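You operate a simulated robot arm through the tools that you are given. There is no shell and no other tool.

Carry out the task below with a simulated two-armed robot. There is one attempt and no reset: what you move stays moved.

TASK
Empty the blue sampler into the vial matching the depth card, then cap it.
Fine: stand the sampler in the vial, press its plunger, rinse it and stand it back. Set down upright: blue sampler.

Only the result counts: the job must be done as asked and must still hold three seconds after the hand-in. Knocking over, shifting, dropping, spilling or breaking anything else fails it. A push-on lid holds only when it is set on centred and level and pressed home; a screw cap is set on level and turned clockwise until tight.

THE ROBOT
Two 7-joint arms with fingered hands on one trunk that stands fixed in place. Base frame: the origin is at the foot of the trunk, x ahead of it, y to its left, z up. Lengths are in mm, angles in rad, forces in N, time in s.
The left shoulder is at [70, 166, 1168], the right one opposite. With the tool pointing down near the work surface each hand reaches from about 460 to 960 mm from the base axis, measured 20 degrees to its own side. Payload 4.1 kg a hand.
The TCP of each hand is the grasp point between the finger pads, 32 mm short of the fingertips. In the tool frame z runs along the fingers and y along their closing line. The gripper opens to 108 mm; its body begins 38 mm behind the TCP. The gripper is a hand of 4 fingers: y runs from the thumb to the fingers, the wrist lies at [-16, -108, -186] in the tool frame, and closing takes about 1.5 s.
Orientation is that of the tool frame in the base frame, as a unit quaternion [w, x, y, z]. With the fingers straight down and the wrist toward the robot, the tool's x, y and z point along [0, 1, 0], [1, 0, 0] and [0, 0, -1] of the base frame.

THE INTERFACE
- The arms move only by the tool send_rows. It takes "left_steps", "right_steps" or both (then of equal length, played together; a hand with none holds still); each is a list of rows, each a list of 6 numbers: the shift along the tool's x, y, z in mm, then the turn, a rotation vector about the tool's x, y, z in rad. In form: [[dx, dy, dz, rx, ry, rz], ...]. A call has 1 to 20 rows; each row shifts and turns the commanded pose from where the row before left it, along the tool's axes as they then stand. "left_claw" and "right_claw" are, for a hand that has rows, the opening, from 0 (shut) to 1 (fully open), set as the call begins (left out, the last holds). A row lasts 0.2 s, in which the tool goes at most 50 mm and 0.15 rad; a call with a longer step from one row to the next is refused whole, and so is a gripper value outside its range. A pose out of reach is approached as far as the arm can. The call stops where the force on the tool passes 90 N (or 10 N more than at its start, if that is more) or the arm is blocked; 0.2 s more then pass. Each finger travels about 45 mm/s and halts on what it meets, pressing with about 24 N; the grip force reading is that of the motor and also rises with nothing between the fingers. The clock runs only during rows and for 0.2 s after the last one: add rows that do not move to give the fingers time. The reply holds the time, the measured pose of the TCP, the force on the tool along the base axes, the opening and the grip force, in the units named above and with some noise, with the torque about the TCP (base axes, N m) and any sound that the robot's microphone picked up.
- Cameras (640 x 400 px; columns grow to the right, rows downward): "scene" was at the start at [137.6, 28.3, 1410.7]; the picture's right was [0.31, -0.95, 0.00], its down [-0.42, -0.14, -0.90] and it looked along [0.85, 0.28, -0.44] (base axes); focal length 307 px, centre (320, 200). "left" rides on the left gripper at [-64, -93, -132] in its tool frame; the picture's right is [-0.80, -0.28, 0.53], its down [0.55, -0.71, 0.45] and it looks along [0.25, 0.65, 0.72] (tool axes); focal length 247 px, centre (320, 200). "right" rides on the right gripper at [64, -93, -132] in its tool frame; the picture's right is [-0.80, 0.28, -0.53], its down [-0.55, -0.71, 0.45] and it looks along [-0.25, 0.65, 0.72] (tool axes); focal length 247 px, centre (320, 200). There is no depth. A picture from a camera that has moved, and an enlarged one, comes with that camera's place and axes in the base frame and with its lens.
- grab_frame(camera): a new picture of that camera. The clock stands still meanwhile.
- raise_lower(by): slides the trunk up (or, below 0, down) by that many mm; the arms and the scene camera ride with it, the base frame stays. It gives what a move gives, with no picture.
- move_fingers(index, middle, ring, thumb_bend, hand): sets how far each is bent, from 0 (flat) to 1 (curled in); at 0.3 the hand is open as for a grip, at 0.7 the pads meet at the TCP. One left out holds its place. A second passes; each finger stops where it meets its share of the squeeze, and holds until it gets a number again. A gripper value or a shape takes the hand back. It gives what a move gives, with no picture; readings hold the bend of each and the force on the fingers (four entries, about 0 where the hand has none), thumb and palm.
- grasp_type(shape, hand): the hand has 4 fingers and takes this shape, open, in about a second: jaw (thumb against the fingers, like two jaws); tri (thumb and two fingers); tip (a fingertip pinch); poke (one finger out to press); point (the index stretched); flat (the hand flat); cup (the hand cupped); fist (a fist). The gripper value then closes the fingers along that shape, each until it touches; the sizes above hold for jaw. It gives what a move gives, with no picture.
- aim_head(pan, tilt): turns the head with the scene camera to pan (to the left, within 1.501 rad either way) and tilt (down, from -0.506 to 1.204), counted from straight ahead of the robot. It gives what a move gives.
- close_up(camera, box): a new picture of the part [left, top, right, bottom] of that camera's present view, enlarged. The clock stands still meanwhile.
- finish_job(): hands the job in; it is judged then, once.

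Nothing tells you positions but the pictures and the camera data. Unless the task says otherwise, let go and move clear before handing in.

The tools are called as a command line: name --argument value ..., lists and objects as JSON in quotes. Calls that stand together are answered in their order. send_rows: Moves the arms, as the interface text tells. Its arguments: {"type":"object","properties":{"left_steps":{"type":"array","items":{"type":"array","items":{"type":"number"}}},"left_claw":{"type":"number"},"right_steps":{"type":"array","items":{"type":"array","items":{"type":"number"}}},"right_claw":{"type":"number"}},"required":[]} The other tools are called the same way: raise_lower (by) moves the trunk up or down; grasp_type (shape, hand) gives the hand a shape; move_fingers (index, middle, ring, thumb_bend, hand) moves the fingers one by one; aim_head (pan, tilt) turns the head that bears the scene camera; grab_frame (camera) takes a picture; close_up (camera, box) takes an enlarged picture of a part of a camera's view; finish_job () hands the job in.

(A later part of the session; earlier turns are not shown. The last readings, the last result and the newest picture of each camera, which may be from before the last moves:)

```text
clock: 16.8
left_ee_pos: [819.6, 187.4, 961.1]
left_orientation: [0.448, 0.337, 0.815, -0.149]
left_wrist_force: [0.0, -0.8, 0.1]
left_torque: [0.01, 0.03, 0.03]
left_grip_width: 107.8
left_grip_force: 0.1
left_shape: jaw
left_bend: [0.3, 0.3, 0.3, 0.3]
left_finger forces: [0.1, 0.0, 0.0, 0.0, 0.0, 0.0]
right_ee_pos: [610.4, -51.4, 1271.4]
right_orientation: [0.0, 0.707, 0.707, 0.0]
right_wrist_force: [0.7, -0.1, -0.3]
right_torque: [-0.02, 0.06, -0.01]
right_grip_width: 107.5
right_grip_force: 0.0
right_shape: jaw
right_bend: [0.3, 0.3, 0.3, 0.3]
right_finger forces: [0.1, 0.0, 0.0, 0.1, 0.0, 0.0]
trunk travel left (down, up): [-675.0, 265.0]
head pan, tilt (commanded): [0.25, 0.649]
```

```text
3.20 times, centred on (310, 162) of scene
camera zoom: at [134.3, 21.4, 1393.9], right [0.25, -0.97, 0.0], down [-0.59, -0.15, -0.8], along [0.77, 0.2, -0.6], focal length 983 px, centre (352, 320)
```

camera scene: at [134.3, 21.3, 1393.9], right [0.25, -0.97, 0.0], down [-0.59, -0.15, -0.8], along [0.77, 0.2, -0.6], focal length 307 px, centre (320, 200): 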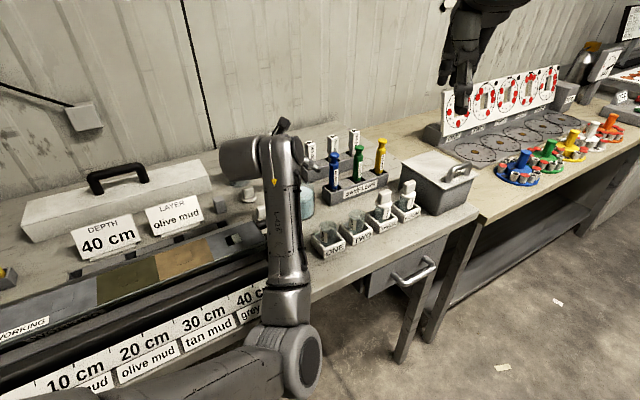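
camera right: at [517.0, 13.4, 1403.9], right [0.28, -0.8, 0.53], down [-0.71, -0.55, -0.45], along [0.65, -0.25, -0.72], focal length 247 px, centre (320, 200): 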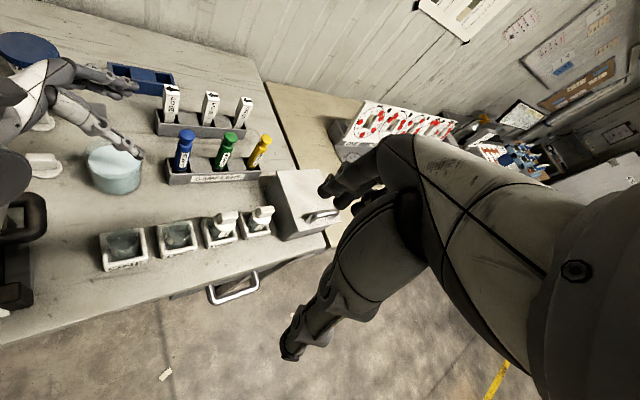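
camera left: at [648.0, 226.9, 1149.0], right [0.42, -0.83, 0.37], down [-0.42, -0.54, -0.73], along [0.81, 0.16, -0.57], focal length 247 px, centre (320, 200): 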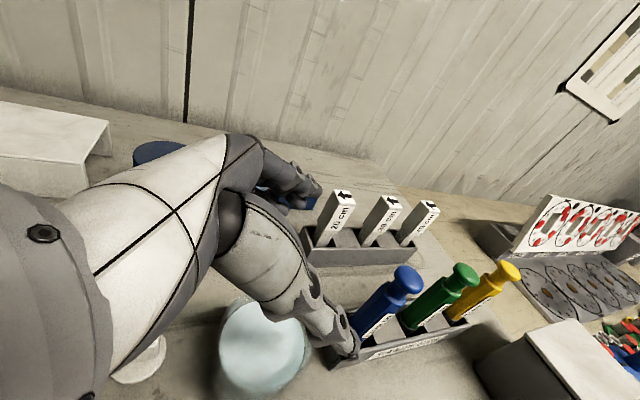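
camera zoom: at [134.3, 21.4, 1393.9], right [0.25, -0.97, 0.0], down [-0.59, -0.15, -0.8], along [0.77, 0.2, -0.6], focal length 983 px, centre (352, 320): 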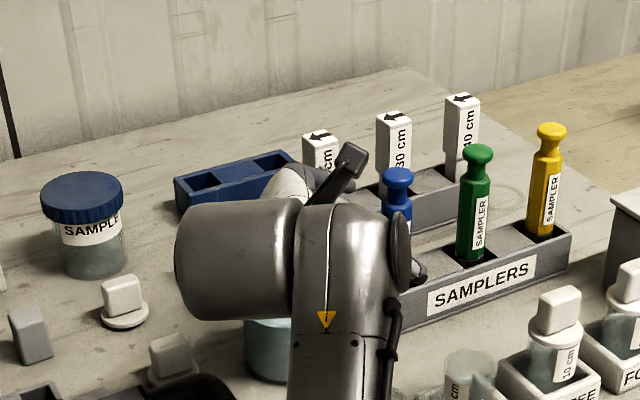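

The hand came out about 20 mm off because a wrist joint is at its limit at this height. I'll back out, raise the hand and lower the trunk, so that the shoulder sits lower relative to the work.

send_rows --left_steps '[[0, 0, -18.4, 0, 0, 0], [0, 0, -18.4, 0, 0, 0], [0, 0, -18.4, 0, 0, 0], [0, 0, -18.4, 0, 0, 0], [0, 0, -18.4, 0, 0, 0], [-25.2, 1.1, -16.3, 0, 0, 0], [-25.2, 1.1, -16.3, 0, 0, 0], [-25.2, 1.1, -16.3, 0, 0, 0], [-25.2, 1.1, -16.3, 0, 0, 0], [0, 0, 0, 0, 0, 0]]'

raise_lower --by -120

grab_frame --camera "scene"

grab_frame --camera "right"

```text
clock: 19.0
left_ee_pos: [761.0, 216.4, 1127.7]
left_orientation: [0.449, 0.34, 0.81, -0.165]
left_wrist_force: [0.2, 0.7, 0.6]
left_torque: [-0.01, -0.01, -0.01]
left_grip_width: 107.8
left_grip_force: 0.0
left_shape: jaw
left_bend: [0.3, 0.3, 0.3, 0.3]
left_finger forces: [0.0, 0.1, 0.0, 0.0, 0.1, 0.1]
right_ee_pos: [610.3, -50.5, 1272.0]
right_orientation: [-0.001, 0.707, 0.707, 0.0]
right_wrist_force: [-0.2, 0.1, 0.1]
right_torque: [-0.02, 0.0, 0.02]
right_grip_width: 107.4
right_grip_force: 0.0
right_shape: jaw
right_bend: [0.3, 0.3, 0.3, 0.3]
right_finger forces: [0.0, 0.0, 0.0, 0.0, 0.0, 0.0]
trunk travel left (down, up): [-675.0, 265.0]
head pan, tilt (commanded): [0.25, 0.649]
```

```text
clock: 20.5
left_ee_pos: [760.5, 216.7, 1007.2]
left_orientation: [0.448, 0.339, 0.81, -0.165]
left_wrist_force: [0.6, -0.3, 0.3]
left_torque: [-0.01, 0.03, -0.01]
left_grip_width: 108.0
left_grip_force: 0.0
left_shape: jaw
left_bend: [0.3, 0.3, 0.3, 0.3]
left_finger forces: [0.0, 0.0, 0.0, 0.1, 0.0, 0.0]
right_ee_pos: [610.4, -50.4, 1152.7]
right_orientation: [0.0, 0.707, 0.707, -0.001]
right_wrist_force: [-0.1, -0.1, -0.6]
right_torque: [-0.02, 0.0, 0.03]
right_grip_width: 107.7
right_grip_force: 0.0
right_shape: jaw
right_bend: [0.3, 0.3, 0.3, 0.3]
right_finger forces: [0.0, 0.1, 0.0, 0.0, 0.0, 0.1]
trunk travel left (down, up): [-555.0, 385.0]
head pan, tilt (commanded): [0.25, 0.649]
```

```text
taken
camera scene: at [134.2, 21.3, 1274.0], right [0.25, -0.97, 0.0], down [-0.59, -0.15, -0.8], along [0.77, 0.2, -0.6], focal length 307 px, centre (320, 200)
```

scene: 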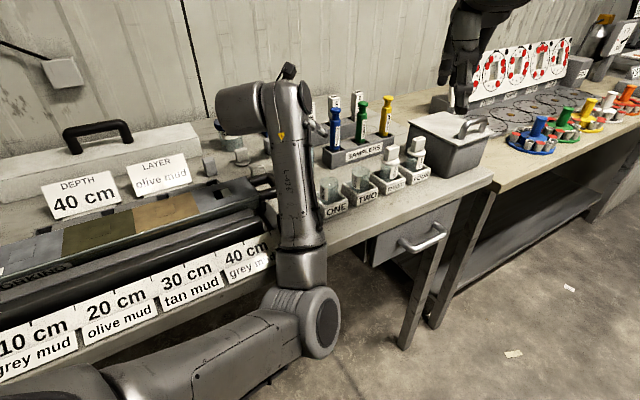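

```text
taken
camera right: at [516.9, 13.4, 1283.9], right [0.28, -0.8, 0.53], down [-0.71, -0.55, -0.45], along [0.65, -0.25, -0.72], focal length 247 px, centre (320, 200)
```

right: 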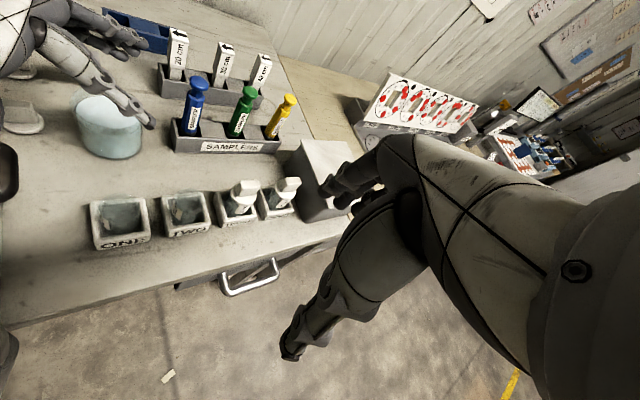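

Same pre-grasp pose, but with the shoulder lower. I'll advance partway and check how well the arm tracks.

send_rows --left_steps '[[0, 0, 18.4, 0, 0, 0], [0, 0, 18.4, 0, 0, 0], [0, 0, 18.4, 0, 0, 0], [0, 0, 0, 0, 0, 0]]'

grab_frame --camera "scene"

```text
clock: 21.5
left_ee_pos: [794.3, 184.3, 978.1]
left_orientation: [0.449, 0.34, 0.809, -0.166]
left_wrist_force: [-0.1, 0.0, 0.2]
left_torque: [-0.02, 0.02, 0.01]
left_grip_width: 107.7
left_grip_force: 0.1
left_shape: jaw
left_bend: [0.3, 0.3, 0.3, 0.3]
left_finger forces: [0.0, 0.0, 0.0, 0.1, 0.1, 0.1]
right_ee_pos: [611.2, -51.5, 1151.9]
right_orientation: [0.0, 0.708, 0.707, 0.0]
right_wrist_force: [-0.3, -0.4, 0.2]
right_torque: [0.0, 0.01, 0.02]
right_grip_width: 107.5
right_grip_force: 0.0
right_shape: jaw
right_bend: [0.3, 0.3, 0.3, 0.3]
right_finger forces: [0.1, 0.0, 0.1, 0.1, 0.1, 0.1]
trunk travel left (down, up): [-555.0, 385.0]
head pan, tilt (commanded): [0.25, 0.649]
```

```text
taken
camera scene: at [134.3, 21.5, 1273.9], right [0.25, -0.97, 0.0], down [-0.59, -0.15, -0.8], along [0.77, 0.2, -0.6], focal length 307 px, centre (320, 200)
```

scene: 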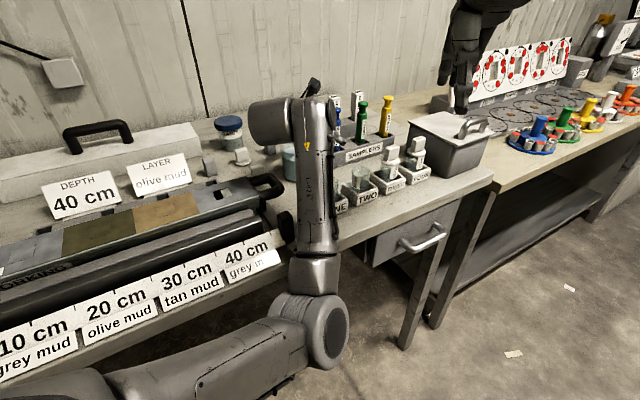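

It tracks well now. I'll check the alignment with the wrist camera and the right camera before the last 37 mm.

grab_frame --camera "left"

close_up --camera "right" --box '[40, 0, 320, 175]'

```text
taken
camera left: at [670.6, 169.2, 1101.2], right [0.42, -0.83, 0.37], down [-0.42, -0.54, -0.73], along [0.8, 0.15, -0.57], focal length 247 px, centre (320, 200)
```

left: 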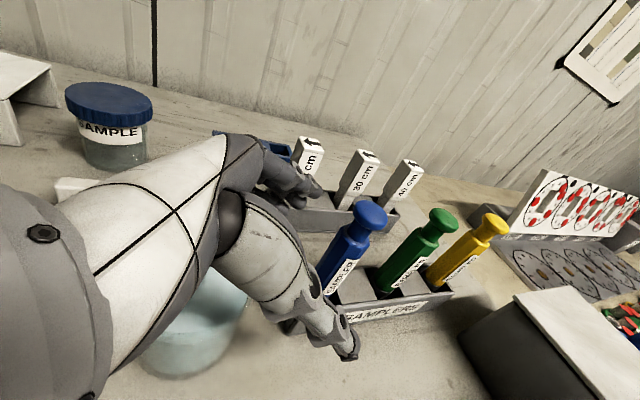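

```text
2.29 times, centred on (180, 88) of right
camera zoom: at [517.0, 13.6, 1283.8], right [0.28, -0.8, 0.53], down [-0.71, -0.55, -0.45], along [0.65, -0.25, -0.72], focal length 564 px, centre (640, 457)
```

zoom: 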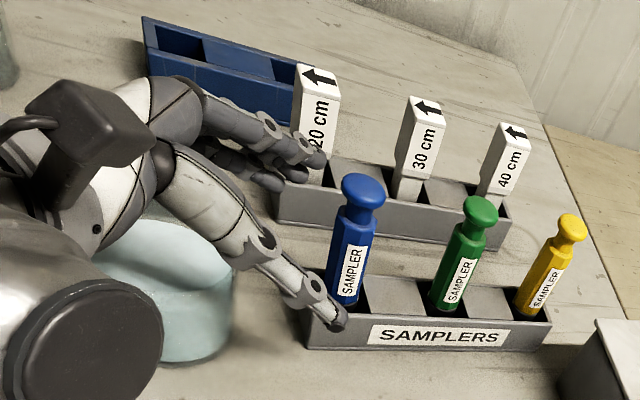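

The sampler is about 4 mm toward the finger side and 35 mm ahead. I'll advance the rest of the way.

send_rows --left_steps '[[0, 2, 17.3, 0, 0, 0], [0, 2, 17.3, 0, 0, 0], [0, 0, 0, 0, 0, 0]]'

close_up --camera "right" --box '[40, 0, 320, 175]'

close_up --camera "left" --box '[220, 120, 460, 370]'

```text
clock: 22.3
left_ee_pos: [819.4, 167.4, 959.3]
left_orientation: [0.449, 0.339, 0.81, -0.166]
left_wrist_force: [-0.8, -0.7, -0.4]
left_torque: [-0.01, 0.0, -0.01]
left_grip_width: 107.5
left_grip_force: 0.0
left_shape: jaw
left_bend: [0.3, 0.3, 0.3, 0.3]
left_finger forces: [0.1, 0.0, 0.0, 0.1, 0.1, 0.1]
right_ee_pos: [609.2, -51.9, 1151.3]
right_orientation: [0.0, 0.707, 0.707, 0.0]
right_wrist_force: [0.1, 0.5, 0.5]
right_torque: [0.01, -0.03, 0.02]
right_grip_width: 107.7
right_grip_force: 0.1
right_shape: jaw
right_bend: [0.3, 0.3, 0.3, 0.3]
right_finger forces: [0.0, 0.0, 0.0, 0.0, 0.1, 0.0]
trunk travel left (down, up): [-555.0, 385.0]
head pan, tilt (commanded): [0.25, 0.649]
```

```text
2.29 times, centred on (180, 88) of right
camera zoom: at [517.0, 13.5, 1283.8], right [0.28, -0.8, 0.53], down [-0.71, -0.55, -0.45], along [0.65, -0.25, -0.72], focal length 564 px, centre (640, 457)
```

zoom: 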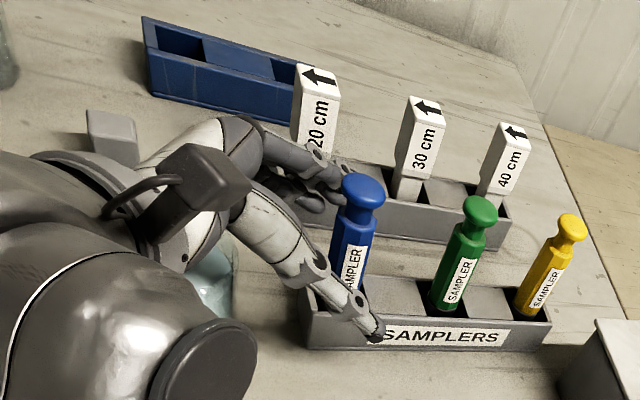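

```text
1.60 times, centred on (340, 245) of left
camera zoom: at [695.3, 153.0, 1081.9], right [0.42, -0.83, 0.37], down [-0.42, -0.54, -0.73], along [0.8, 0.15, -0.57], focal length 395 px, centre (288, 128)
```

zoom: 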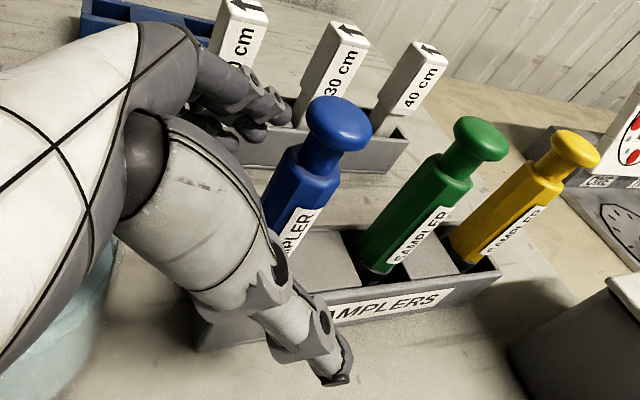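

The sampler is between thumb and fingers. I'll close partway first to see where the pads will land.

send_rows --left_steps '[[0, 0, 0, 0, 0, 0], [0, 0, 0, 0, 0, 0], [0, 0, 0, 0, 0, 0], [0, 0, 0, 0, 0, 0], [0, 0, 0, 0, 0, 0], [0, 0, 0, 0, 0, 0], [0, 0, 0, 0, 0, 0]]' --left_claw 0.38

close_up --camera "right" --box '[100, 40, 240, 160]'

close_up --camera "left" --box '[260, 140, 420, 340]'

```text
clock: 23.9
left_ee_pos: [818.2, 168.3, 958.2]
left_orientation: [0.449, 0.34, 0.81, -0.165]
left_wrist_force: [-0.4, 0.1, 0.3]
left_torque: [-0.05, -0.02, 0.0]
left_grip_width: 41.5
left_grip_force: 0.0
left_shape: jaw
left_bend: [0.74, 0.5, 0.48, 0.73]
left_finger forces: [0.0, 0.1, 0.1, 0.0, 0.0, 0.2]
right_ee_pos: [609.7, -51.8, 1151.5]
right_orientation: [0.0, 0.707, 0.708, 0.0]
right_wrist_force: [-0.5, 0.0, 0.0]
right_torque: [0.01, 0.02, -0.04]
right_grip_width: 107.7
right_grip_force: 0.1
right_shape: jaw
right_bend: [0.3, 0.3, 0.3, 0.3]
right_finger forces: [0.0, 0.0, 0.0, 0.1, 0.0, 0.1]
trunk travel left (down, up): [-555.0, 385.0]
head pan, tilt (commanded): [0.25, 0.649]
```

```text
3.33 times, centred on (170, 100) of right
camera zoom: at [517.2, 13.3, 1283.7], right [0.28, -0.8, 0.53], down [-0.71, -0.55, -0.45], along [0.65, -0.25, -0.72], focal length 823 px, centre (820, 533)
```

zoom: 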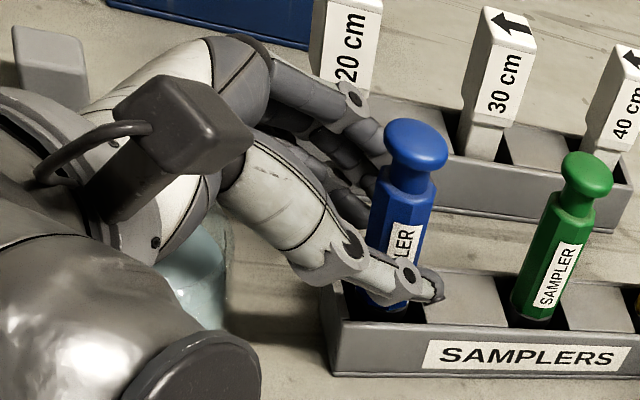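

```text
2.00 times, centred on (340, 240) of left
camera zoom: at [695.3, 152.9, 1082.0], right [0.42, -0.83, 0.37], down [-0.42, -0.54, -0.73], along [0.8, 0.15, -0.57], focal length 494 px, centre (280, 120)
```

zoom: 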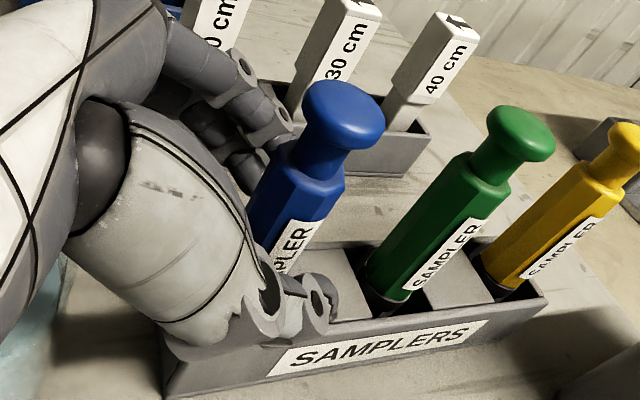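

The upper finger sits near the top edge of the barrel. I'll let the fingers settle and look again to see which finger is where.

send_rows --left_steps '[[0, 0, 0, 0, 0, 0], [0, 0, 0, 0, 0, 0], [0, 0, 0, 0, 0, 0]]'

close_up --camera "right" --box '[140, 60, 210, 120]'

close_up --camera "scene" --box '[290, 80, 400, 180]'

```text
clock: 24.7
left_ee_pos: [819.7, 167.5, 959.2]
left_orientation: [0.448, 0.34, 0.81, -0.166]
left_wrist_force: [-0.6, 0.4, 0.2]
left_torque: [0.05, 0.04, 0.0]
left_grip_width: 41.8
left_grip_force: 0.0
left_shape: jaw
left_bend: [0.74, 0.5, 0.48, 0.73]
left_finger forces: [0.0, 0.0, 0.1, 0.0, 0.0, 0.0]
right_ee_pos: [610.4, -51.2, 1153.2]
right_orientation: [0.0, 0.706, 0.708, 0.0]
right_wrist_force: [0.2, 1.4, 1.3]
right_torque: [0.01, -0.01, 0.02]
right_grip_width: 107.5
right_grip_force: 0.1
right_shape: jaw
right_bend: [0.3, 0.3, 0.3, 0.3]
right_finger forces: [0.0, 0.0, 0.1, 0.0, 0.1, 0.0]
trunk travel left (down, up): [-555.0, 385.0]
head pan, tilt (commanded): [0.25, 0.649]
```

```text
6.67 times, centred on (175, 90) of right
camera zoom: at [517.2, 13.3, 1283.7], right [0.28, -0.8, 0.53], down [-0.71, -0.55, -0.45], along [0.65, -0.25, -0.72], focal length 1646 px, centre (1287, 933)
```

zoom: 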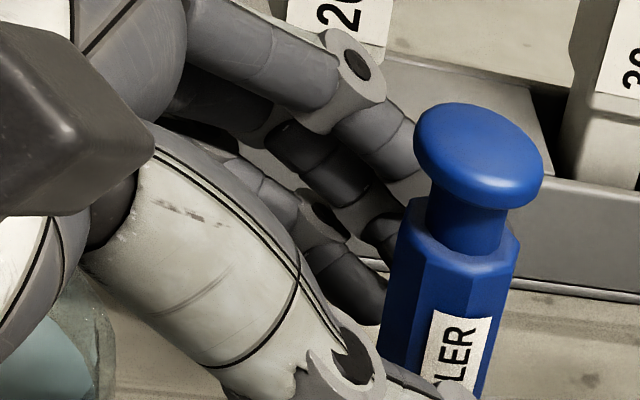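

```text
4.00 times, centred on (345, 130) of scene
camera zoom: at [134.5, 21.3, 1273.9], right [0.25, -0.97, 0.0], down [-0.59, -0.15, -0.8], along [0.77, 0.2, -0.6], focal length 1229 px, centre (220, 480)
```

zoom: 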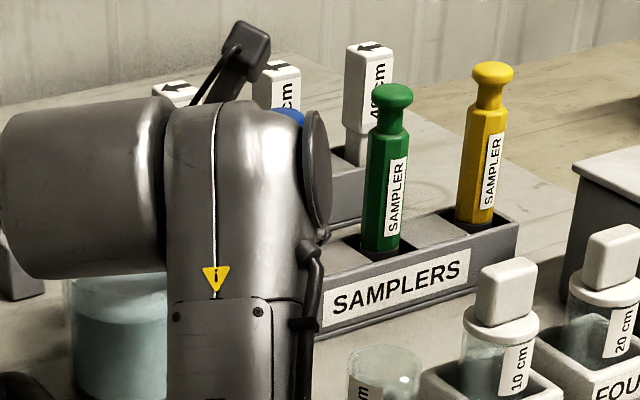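

I'll drop the hand 4 mm so the upper finger lands fully on the barrel, then close.

send_rows --left_steps '[[3.4, 0, 2.2, 0, 0, 0], [0, 0, 0, 0, 0, 0]]'

send_rows --left_steps '[[0, 0, 0, 0, 0, 0], [0, 0, 0, 0, 0, 0], [0, 0, 0, 0, 0, 0], [0, 0, 0, 0, 0, 0], [0, 0, 0, 0, 0, 0], [0, 0, 0, 0, 0, 0], [0, 0, 0, 0, 0, 0]]' --left_claw 0.0

close_up --camera "right" --box '[120, 40, 240, 140]'

close_up --camera "left" --box '[260, 140, 420, 340]'

```text
clock: 25.3
left_ee_pos: [819.3, 168.3, 953.7]
left_orientation: [0.449, 0.34, 0.81, -0.166]
left_wrist_force: [0.1, -0.2, 0.2]
left_torque: [0.0, 0.0, -0.01]
left_grip_width: 41.1
left_grip_force: 0.1
left_shape: jaw
left_bend: [0.74, 0.5, 0.48, 0.73]
left_finger forces: [0.1, 0.0, 0.0, 0.1, 0.0, 0.1]
right_ee_pos: [610.6, -50.6, 1152.3]
right_orientation: [0.0, 0.707, 0.707, 0.001]
right_wrist_force: [-1.4, -0.2, -0.2]
right_torque: [0.0, 0.03, -0.01]
right_grip_width: 107.3
right_grip_force: 0.1
right_shape: jaw
right_bend: [0.3, 0.3, 0.3, 0.3]
right_finger forces: [0.1, 0.0, 0.0, 0.0, 0.0, 0.1]
trunk travel left (down, up): [-555.0, 385.0]
head pan, tilt (commanded): [0.25, 0.649]
```

```text
clock: 26.9
left_ee_pos: [819.2, 168.2, 954.5]
left_orientation: [0.448, 0.339, 0.81, -0.165]
left_wrist_force: [0.0, -0.1, 0.5]
left_torque: [0.04, 0.03, -0.02]
left_grip_width: 17.1
left_grip_force: 24.4
left_shape: jaw
left_bend: [0.72, 0.62, 0.62, 0.77]
left_finger forces: [9.3, 4.2, 4.2, 0.0, 17.6, 0.0]
right_ee_pos: [610.0, -51.9, 1151.7]
right_orientation: [0.001, 0.707, 0.707, 0.0]
right_wrist_force: [0.0, -0.2, -0.2]
right_torque: [0.01, -0.01, -0.02]
right_grip_width: 107.6
right_grip_force: 0.0
right_shape: jaw
right_bend: [0.3, 0.3, 0.3, 0.3]
right_finger forces: [0.0, 0.0, 0.0, 0.0, 0.1, 0.0]
trunk travel left (down, up): [-555.0, 385.0]
head pan, tilt (commanded): [0.25, 0.649]
```

```text
4.00 times, centred on (180, 90) of right
camera zoom: at [517.2, 13.3, 1283.7], right [0.28, -0.8, 0.53], down [-0.71, -0.55, -0.45], along [0.65, -0.25, -0.72], focal length 988 px, centre (880, 640)
```

zoom: 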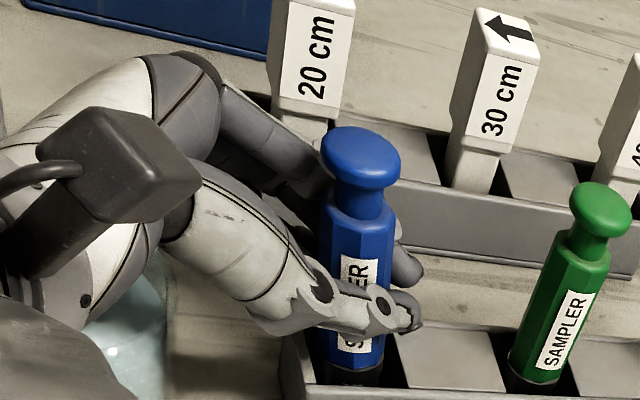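

```text
2.00 times, centred on (340, 240) of left
camera zoom: at [695.8, 152.7, 1077.9], right [0.42, -0.83, 0.37], down [-0.42, -0.54, -0.73], along [0.8, 0.15, -0.57], focal length 494 px, centre (280, 120)
```

zoom: 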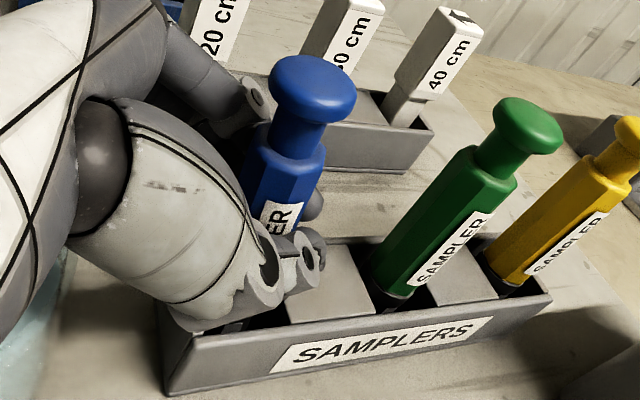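

The barrel is gripped: about 18 N on the thumb and the fingers sharing the other side, with the knob free. I'll lift gently and check.

send_rows --left_steps '[[-12.6, 0.5, -8.1, 0, 0, 0], [-12.6, 0.5, -8.1, 0, 0, 0], [0, 0, 0, 0, 0, 0]]'

close_up --camera "right" --box '[120, 20, 260, 140]'

```text
clock: 27.7
left_ee_pos: [819.5, 168.5, 984.5]
left_orientation: [0.449, 0.34, 0.81, -0.164]
left_wrist_force: [0.3, -0.6, -0.9]
left_torque: [0.0, 0.05, 0.0]
left_grip_width: 16.7
left_grip_force: 24.1
left_shape: jaw
left_bend: [0.72, 0.61, 0.62, 0.77]
left_finger forces: [9.0, 4.3, 4.2, 0.0, 17.0, 0.0]
right_ee_pos: [610.6, -51.4, 1152.0]
right_orientation: [0.0, 0.707, 0.707, 0.0]
right_wrist_force: [-0.2, -0.8, -0.9]
right_torque: [0.02, -0.04, 0.03]
right_grip_width: 107.6
right_grip_force: 0.1
right_shape: jaw
right_bend: [0.3, 0.3, 0.3, 0.3]
right_finger forces: [0.0, 0.1, 0.1, 0.0, 0.0, 0.0]
trunk travel left (down, up): [-555.0, 385.0]
head pan, tilt (commanded): [0.25, 0.649]
```

```text
3.33 times, centred on (190, 80) of right
camera zoom: at [517.5, 13.4, 1283.6], right [0.28, -0.8, 0.53], down [-0.71, -0.55, -0.45], along [0.65, -0.25, -0.72], focal length 823 px, centre (753, 600)
```

zoom: 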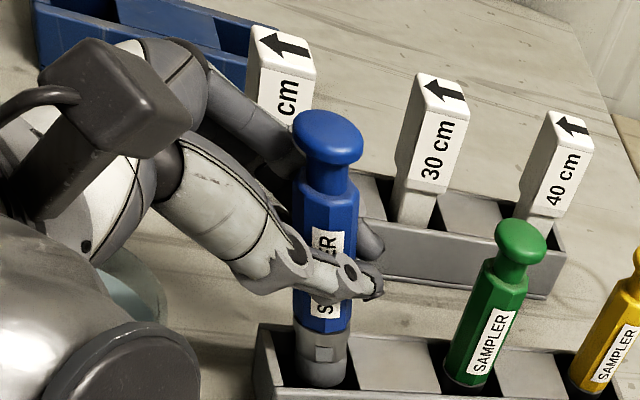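

The sampler lifts straight and upright. I'll raise it clear of the rack and look at its full length.

send_rows --left_steps '[[-25.2, 1.1, -16.3, 0, 0, 0], [-25.2, 1.1, -16.3, 0, 0, 0], [-25.2, 1.1, -16.3, 0, 0, 0], [0, 0, 0, 0, 0, 0]]'

grab_frame --camera "right"

grab_frame --camera "scene"

grab_frame --camera "left"

```text
clock: 28.7
left_ee_pos: [819.8, 168.1, 1075.2]
left_orientation: [0.449, 0.339, 0.81, -0.166]
left_wrist_force: [0.3, -0.6, -0.4]
left_torque: [-0.02, 0.01, -0.02]
left_grip_width: 17.0
left_grip_force: 24.2
left_shape: jaw
left_bend: [0.72, 0.61, 0.62, 0.77]
left_finger forces: [8.9, 4.4, 4.1, 0.0, 16.9, 0.0]
right_ee_pos: [609.6, -51.7, 1151.3]
right_orientation: [0.0, 0.707, 0.707, -0.001]
right_wrist_force: [0.1, 0.2, 0.7]
right_torque: [0.01, -0.03, 0.01]
right_grip_width: 107.7
right_grip_force: 0.2
right_shape: jaw
right_bend: [0.3, 0.3, 0.3, 0.3]
right_finger forces: [0.0, 0.0, 0.0, 0.1, 0.1, 0.0]
trunk travel left (down, up): [-555.0, 385.0]
head pan, tilt (commanded): [0.25, 0.649]
```

```text
taken
camera right: at [517.6, 13.5, 1283.5], right [0.28, -0.8, 0.53], down [-0.71, -0.55, -0.45], along [0.65, -0.25, -0.72], focal length 247 px, centre (320, 200)
```

right: 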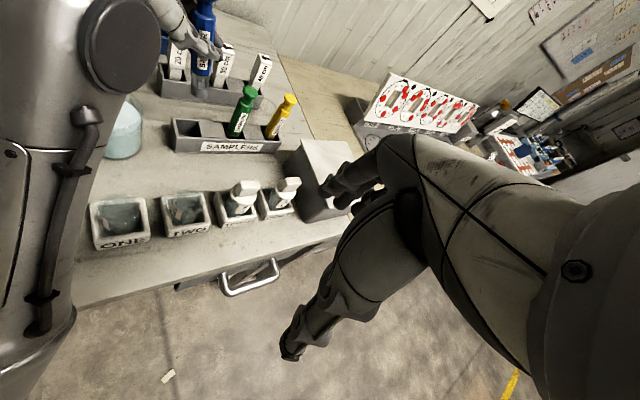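

```text
taken
camera scene: at [134.9, 21.5, 1273.8], right [0.25, -0.97, 0.0], down [-0.59, -0.15, -0.8], along [0.77, 0.2, -0.61], focal length 307 px, centre (320, 200)
```

scene: 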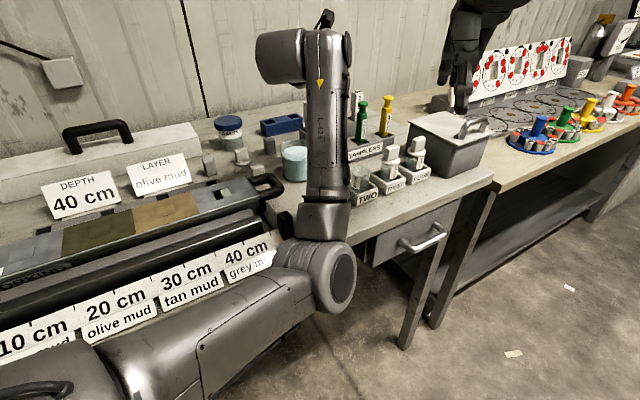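

```text
taken
camera left: at [696.3, 153.1, 1198.5], right [0.42, -0.83, 0.37], down [-0.42, -0.54, -0.73], along [0.8, 0.15, -0.58], focal length 247 px, centre (320, 200)
```

left: 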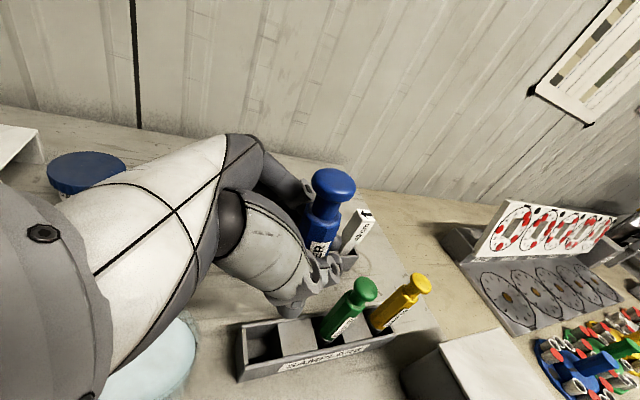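

The sampler hangs vertical in the left hand. Before going to the vial, I'll bring the right hand round to the bench front so its camera looks along the bench normal at vial ONE.

send_rows --right_steps '[[17.75, -9.5, 20, 0, 0, 0], [17.75, -9.5, 20, 0, 0, 0], [17.75, -9.5, 20, 0, 0, 0], [17.75, -9.5, 20, 0, 0, 0], [0, 0, 0, 0, 0, -0.144], [0, 0, 0, 0, 0, -0.144], [0, 0, 0, 0, 0, -0.144], [0, 0, 0, 0, 0, -0.144], [0, 0, 0, 0, 0, -0.144], [0, 0, 0, 0, 0, -0.144], [0, 0, 0, 0, 0, -0.144], [0, 0, 0, 0, 0, -0.144], [0, 0, 0, 0, 0, 0]]'

grab_frame --camera "right"

grab_frame --camera "scene"

```text
clock: 31.5
left_ee_pos: [819.4, 168.0, 1075.9]
left_orientation: [0.449, 0.339, 0.81, -0.166]
left_wrist_force: [0.1, -0.1, -0.3]
left_torque: [-0.01, -0.03, -0.01]
left_grip_width: 17.0
left_grip_force: 24.4
left_shape: jaw
left_bend: [0.72, 0.61, 0.62, 0.77]
left_finger forces: [8.8, 4.1, 4.0, 0.0, 16.9, 0.0]
right_ee_pos: [571.7, 19.5, 1071.7]
right_orientation: [-0.001, 0.277, 0.961, -0.001]
right_wrist_force: [0.1, 0.6, 0.4]
right_torque: [0.02, 0.03, -0.02]
right_grip_width: 107.3
right_grip_force: 0.1
right_shape: jaw
right_bend: [0.3, 0.3, 0.3, 0.3]
right_finger forces: [0.0, 0.0, 0.0, 0.0, 0.0, 0.0]
right hand out of reach, approached as far as the arm can: row 12
trunk travel left (down, up): [-555.0, 385.0]
head pan, tilt (commanded): [0.25, 0.649]
```

```text
taken
camera right: at [468.5, -23.9, 1203.9], right [0.83, -0.19, 0.53], down [0.09, -0.89, -0.45], along [0.56, 0.42, -0.72], focal length 247 px, centre (320, 200)
```

right: 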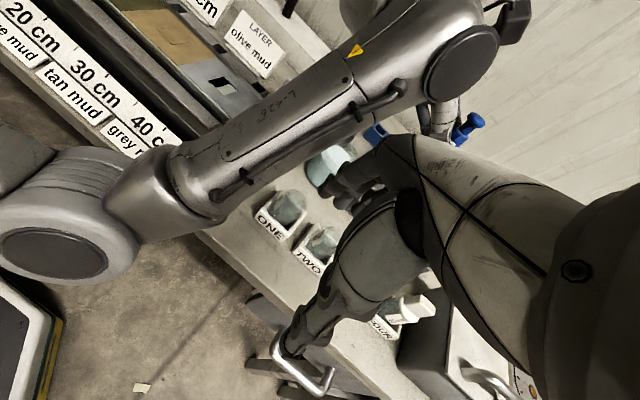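

```text
taken
camera scene: at [134.8, 21.2, 1273.8], right [0.25, -0.97, 0.0], down [-0.59, -0.15, -0.8], along [0.77, 0.2, -0.6], focal length 307 px, centre (320, 200)
```

scene: 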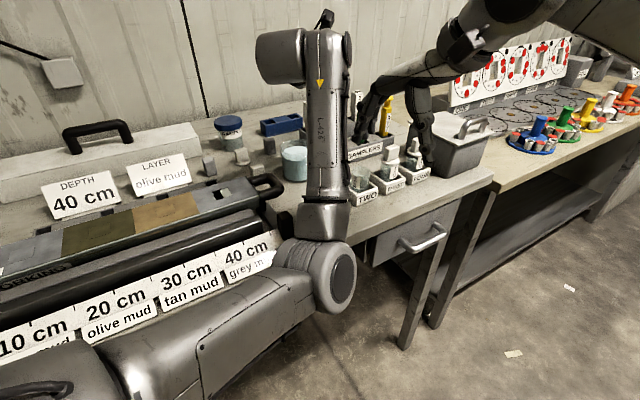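

I'll zoom in on vial ONE to fix its position.

close_up --camera "right" --box '[230, 170, 350, 280]'

close_up --camera "left" --box '[220, 120, 460, 370]'

```text
3.64 times, centred on (290, 225) of right
camera zoom: at [468.5, -23.9, 1203.9], right [0.83, -0.19, 0.53], down [0.09, -0.89, -0.45], along [0.56, 0.42, -0.72], focal length 898 px, centre (429, 109)
```

zoom: 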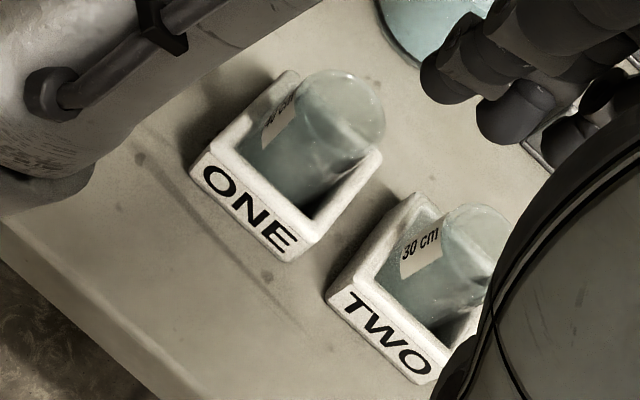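

```text
1.60 times, centred on (340, 245) of left
camera zoom: at [696.1, 152.8, 1198.5], right [0.42, -0.83, 0.37], down [-0.42, -0.54, -0.73], along [0.8, 0.15, -0.58], focal length 395 px, centre (288, 128)
```

zoom: 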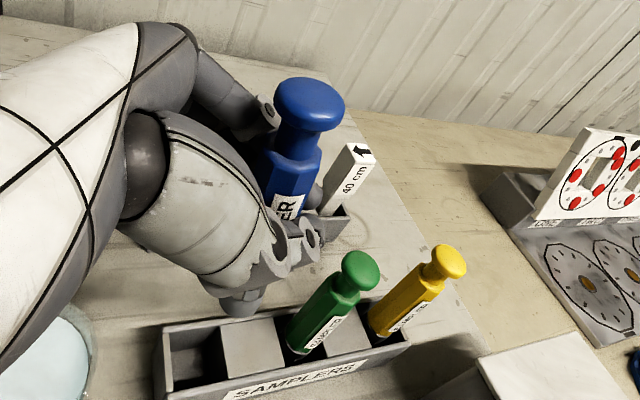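

Vial ONE's mouth is at about (645, 134, 921). The sampler seems to have tipped a little in the grip, so I'll zoom in from both hand cameras to measure its lean.

close_up --camera "right" --box '[400, 60, 520, 180]'

close_up --camera "left" --box '[270, 150, 390, 330]'

```text
3.33 times, centred on (460, 120) of right
camera zoom: at [468.5, -23.9, 1203.9], right [0.83, -0.19, 0.53], down [0.09, -0.89, -0.45], along [0.56, 0.42, -0.72], focal length 823 px, centre (-147, 467)
```

zoom: 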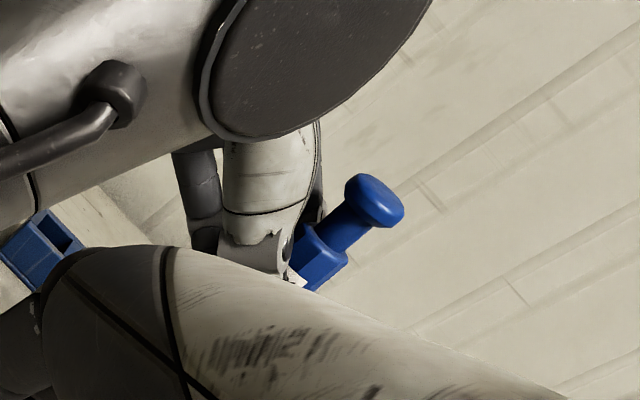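

```text
2.22 times, centred on (330, 240) of left
camera zoom: at [696.1, 152.8, 1198.5], right [0.42, -0.83, 0.37], down [-0.42, -0.54, -0.73], along [0.8, 0.15, -0.58], focal length 549 px, centre (298, 111)
```

zoom: 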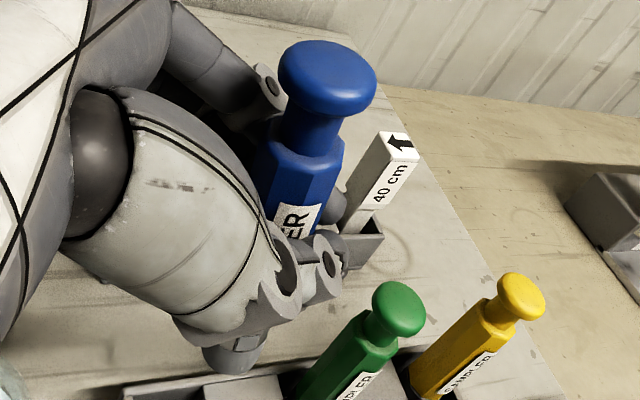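

The top leans toward +y by roughly 9°, so I'll counter-rotate the hand to bring the sampler vertical and re-check.

send_rows --left_steps '[[0, 0, 0, -0.029, 0.054, 0.048], [0, 0, 0, -0.029, 0.054, 0.048], [0, 0, 0, 0, 0, 0]]'

close_up --camera "right" --box '[400, 60, 520, 180]'

close_up --camera "left" --box '[270, 150, 390, 330]'

grab_frame --camera "scene"

```text
clock: 32.3
left_ee_pos: [818.4, 168.6, 1074.9]
left_orientation: [0.422, 0.374, 0.82, -0.103]
left_wrist_force: [0.0, -0.3, -0.2]
left_torque: [0.03, -0.04, 0.01]
left_grip_width: 16.9
left_grip_force: 24.7
left_shape: jaw
left_bend: [0.72, 0.61, 0.62, 0.77]
left_finger forces: [8.7, 4.3, 4.0, 0.1, 16.9, 0.0]
right_ee_pos: [572.5, 20.1, 1073.1]
right_orientation: [0.0, 0.278, 0.961, -0.001]
right_wrist_force: [-0.1, -0.6, 0.0]
right_torque: [-0.03, 0.01, -0.04]
right_grip_width: 107.7
right_grip_force: 0.0
right_shape: jaw
right_bend: [0.3, 0.3, 0.3, 0.3]
right_finger forces: [0.1, 0.0, 0.0, 0.0, 0.0, 0.1]
trunk travel left (down, up): [-555.0, 385.0]
head pan, tilt (commanded): [0.25, 0.649]
```

```text
3.33 times, centred on (460, 120) of right
camera zoom: at [468.2, -23.7, 1204.0], right [0.83, -0.19, 0.53], down [0.09, -0.89, -0.45], along [0.56, 0.42, -0.72], focal length 823 px, centre (-147, 467)
```

zoom: 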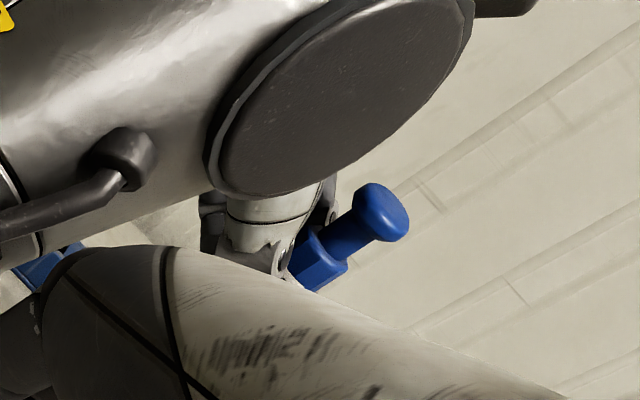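

```text
2.22 times, centred on (330, 240) of left
camera zoom: at [695.3, 134.8, 1194.5], right [0.42, -0.88, 0.24], down [-0.42, -0.42, -0.81], along [0.8, 0.24, -0.54], focal length 549 px, centre (298, 111)
```

zoom: 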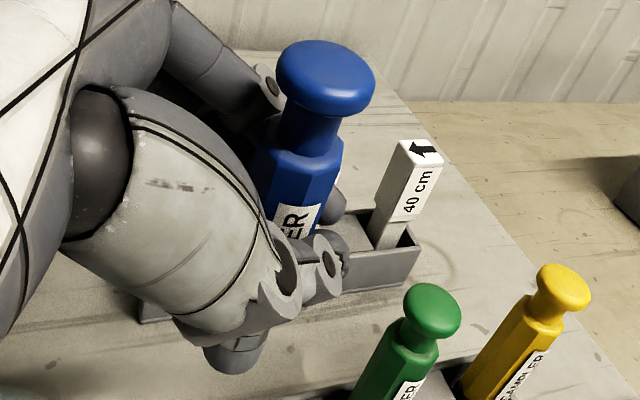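

```text
taken
camera scene: at [134.6, 21.4, 1273.9], right [0.25, -0.97, 0.0], down [-0.59, -0.15, -0.8], along [0.77, 0.2, -0.6], focal length 307 px, centre (320, 200)
```

scene: 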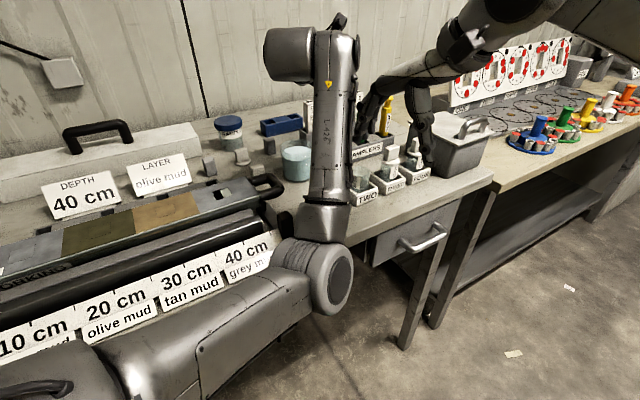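

The sampler is near vertical now. I'll back the right hand off a little for clearance, then carry the sampler toward vial ONE in two stages.

send_rows --right_steps '[[-1.1, -27, -10, 0, 0, 0], [-1.1, -27, -10, 0, 0, 0], [-1.1, -27, -10, 0, 0, 0], [0, 0, 0, 0, 0, 0]]'

send_rows --left_steps '[[6.75, -24.95, -16.85, 0, 0, 0], [6.75, -24.95, -16.85, 0, 0, 0], [6.75, -24.95, -16.85, 0, 0, 0], [0, 0, 0, 0, 0, 0]]'

grab_frame --camera "scene"

grab_frame --camera "right"

```text
clock: 33.3
left_ee_pos: [820.7, 169.3, 1074.1]
left_orientation: [0.421, 0.374, 0.82, -0.102]
left_wrist_force: [0.2, 0.3, -0.7]
left_torque: [0.04, -0.05, -0.03]
left_grip_width: 16.8
left_grip_force: 24.2
left_shape: jaw
left_bend: [0.73, 0.61, 0.62, 0.77]
left_finger forces: [8.5, 4.1, 4.1, 0.1, 16.5, 0.0]
right_ee_pos: [532.4, -49.4, 1100.7]
right_orientation: [0.0, 0.278, 0.961, 0.0]
right_wrist_force: [0.6, 0.0, 0.0]
right_torque: [0.0, -0.01, 0.0]
right_grip_width: 107.6
right_grip_force: 0.0
right_shape: jaw
right_bend: [0.3, 0.3, 0.3, 0.3]
right_finger forces: [0.0, 0.0, 0.1, 0.0, 0.0, 0.1]
trunk travel left (down, up): [-555.0, 385.0]
head pan, tilt (commanded): [0.25, 0.649]
```

```text
clock: 34.3
left_ee_pos: [729.1, 151.3, 1079.4]
left_orientation: [0.422, 0.374, 0.82, -0.102]
left_wrist_force: [-0.5, -0.9, -0.7]
left_torque: [0.02, -0.02, -0.03]
left_grip_width: 13.6
left_grip_force: 24.0
left_shape: jaw
left_bend: [0.72, 0.73, 0.71, 0.79]
left_finger forces: [0.0, 0.1, 0.0, 0.1, 0.0, 0.1]
right_ee_pos: [532.7, -49.2, 1101.2]
right_orientation: [-0.001, 0.278, 0.961, 0.001]
right_wrist_force: [-0.7, -0.5, 0.6]
right_torque: [-0.02, -0.01, 0.03]
right_grip_width: 107.8
right_grip_force: 0.1
right_shape: jaw
right_bend: [0.3, 0.3, 0.3, 0.3]
right_finger forces: [0.0, 0.0, 0.1, 0.0, 0.1, 0.1]
trunk travel left (down, up): [-555.0, 385.0]
head pan, tilt (commanded): [0.25, 0.649]
```

```text
taken
camera scene: at [135.1, 21.6, 1273.8], right [0.25, -0.97, 0.0], down [-0.59, -0.15, -0.8], along [0.77, 0.2, -0.61], focal length 307 px, centre (320, 200)
```

scene: 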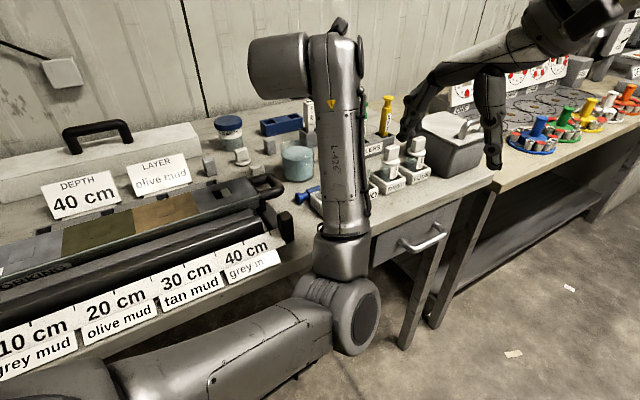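

```text
taken
camera right: at [428.8, -93.4, 1233.2], right [0.83, -0.19, 0.53], down [0.09, -0.89, -0.45], along [0.56, 0.42, -0.72], focal length 247 px, centre (320, 200)
```

right: 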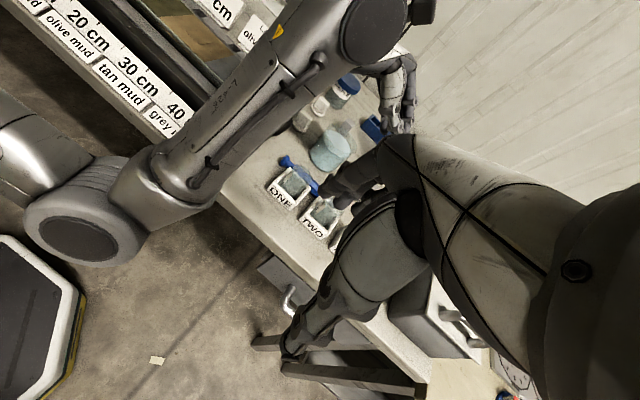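

The sampler slipped out of the grip during the move and now lies on the bench near holder ONE. I'll stop and inspect what it touched.

close_up --camera "right" --box '[240, 90, 400, 260]'

close_up --camera "scene" --box '[240, 130, 440, 230]'

grab_frame --camera "left"

```text
2.35 times, centred on (320, 175) of right
camera zoom: at [428.8, -93.4, 1233.2], right [0.83, -0.19, 0.53], down [0.09, -0.89, -0.45], along [0.56, 0.42, -0.72], focal length 581 px, centre (320, 259)
```

zoom: 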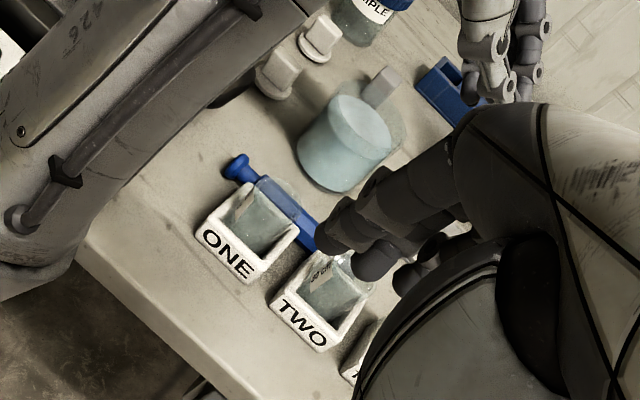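

```text
3.20 times, centred on (340, 180) of scene
camera zoom: at [135.1, 21.6, 1273.8], right [0.25, -0.97, 0.0], down [-0.59, -0.15, -0.8], along [0.77, 0.2, -0.61], focal length 983 px, centre (256, 264)
```

zoom: 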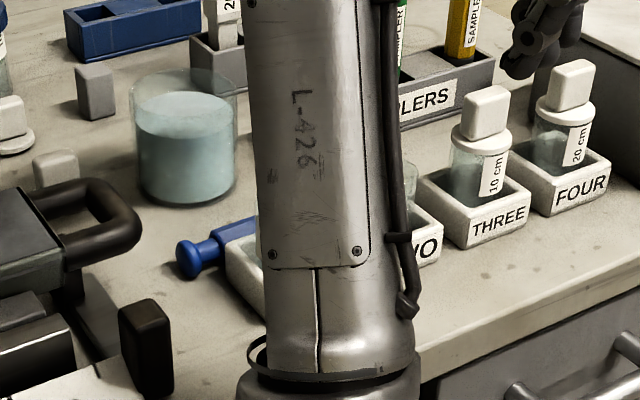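

```text
taken
camera left: at [604.6, 117.4, 1198.8], right [0.42, -0.88, 0.24], down [-0.42, -0.42, -0.8], along [0.8, 0.24, -0.54], focal length 247 px, centre (320, 200)
```

left: 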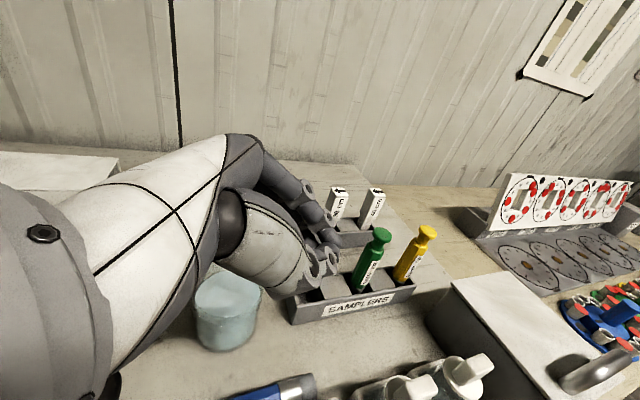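

The sampler lies behind holders ONE and TWO with its knob to the left. Everything else still stands. I'll move the left arm up and aside, opening the hand, for a clear view before recovering it.

send_rows --left_steps '[[-25.6, 4.9, -20.8, 0, 0, 0], [-25.6, 4.9, -20.8, 0, 0, 0], [-25.6, 4.9, -20.8, 0, 0, 0], [21.6, 9.8, -24.4, 0, 0, 0], [21.6, 9.8, -24.4, 0, 0, 0], [21.6, 9.8, -24.4, 0, 0, 0], [21.6, 9.8, -24.4, 0, 0, 0], [21.6, 9.8, -24.4, 0, 0, 0], [0, 0, 0, 0, 0, 0]]' --left_claw 1.0

grab_frame --camera "scene"

grab_frame --camera "right"

grab_frame --camera "left"

```text
clock: 36.3
left_ee_pos: [648.5, 298.8, 1180.9]
left_orientation: [0.421, 0.374, 0.82, -0.102]
left_wrist_force: [0.7, -0.9, -0.5]
left_torque: [0.01, 0.02, -0.02]
left_grip_width: 107.7
left_grip_force: 0.0
left_shape: jaw
left_bend: [0.3, 0.3, 0.3, 0.3]
left_finger forces: [0.0, 0.1, 0.0, 0.0, 0.0, 0.0]
right_ee_pos: [532.4, -50.3, 1100.9]
right_orientation: [-0.001, 0.277, 0.961, 0.0]
right_wrist_force: [0.3, 0.3, 0.6]
right_torque: [0.01, -0.04, -0.01]
right_grip_width: 107.7
right_grip_force: 0.1
right_shape: jaw
right_bend: [0.3, 0.3, 0.3, 0.3]
right_finger forces: [0.0, 0.0, 0.0, 0.0, 0.0, 0.1]
trunk travel left (down, up): [-555.0, 385.0]
head pan, tilt (commanded): [0.25, 0.649]
```

```text
taken
camera scene: at [134.7, 20.6, 1273.8], right [0.25, -0.97, 0.0], down [-0.59, -0.15, -0.8], along [0.77, 0.2, -0.6], focal length 307 px, centre (320, 200)
```

scene: 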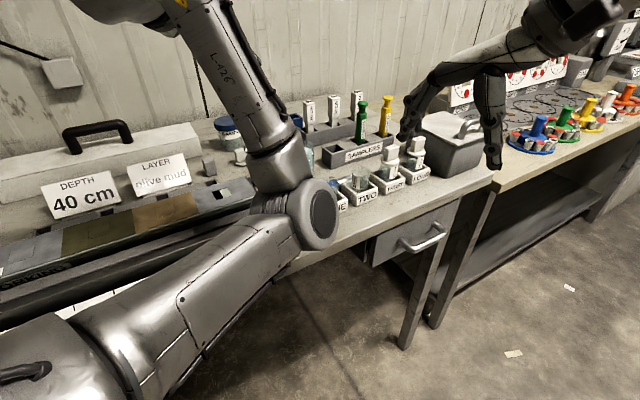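

```text
taken
camera right: at [428.4, -94.4, 1233.2], right [0.83, -0.19, 0.53], down [0.09, -0.89, -0.45], along [0.56, 0.42, -0.72], focal length 247 px, centre (320, 200)
```

right: 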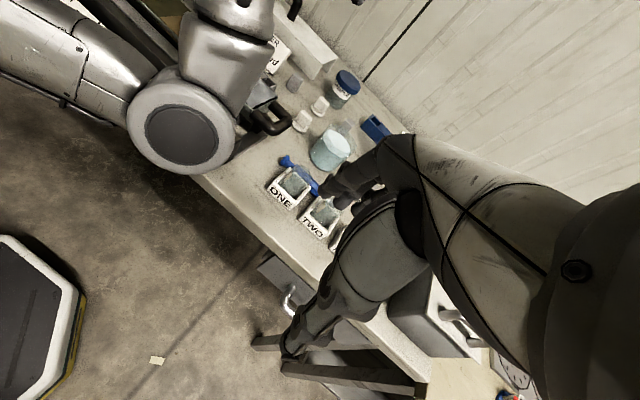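

```text
taken
camera left: at [525.3, 264.5, 1299.6], right [0.42, -0.88, 0.24], down [-0.42, -0.42, -0.81], along [0.8, 0.24, -0.54], focal length 247 px, centre (320, 200)
```

left: 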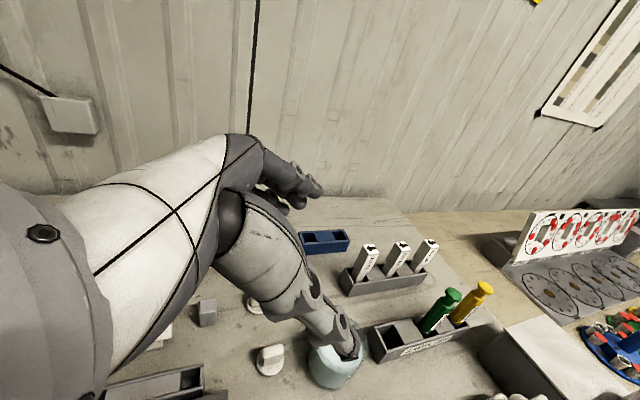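

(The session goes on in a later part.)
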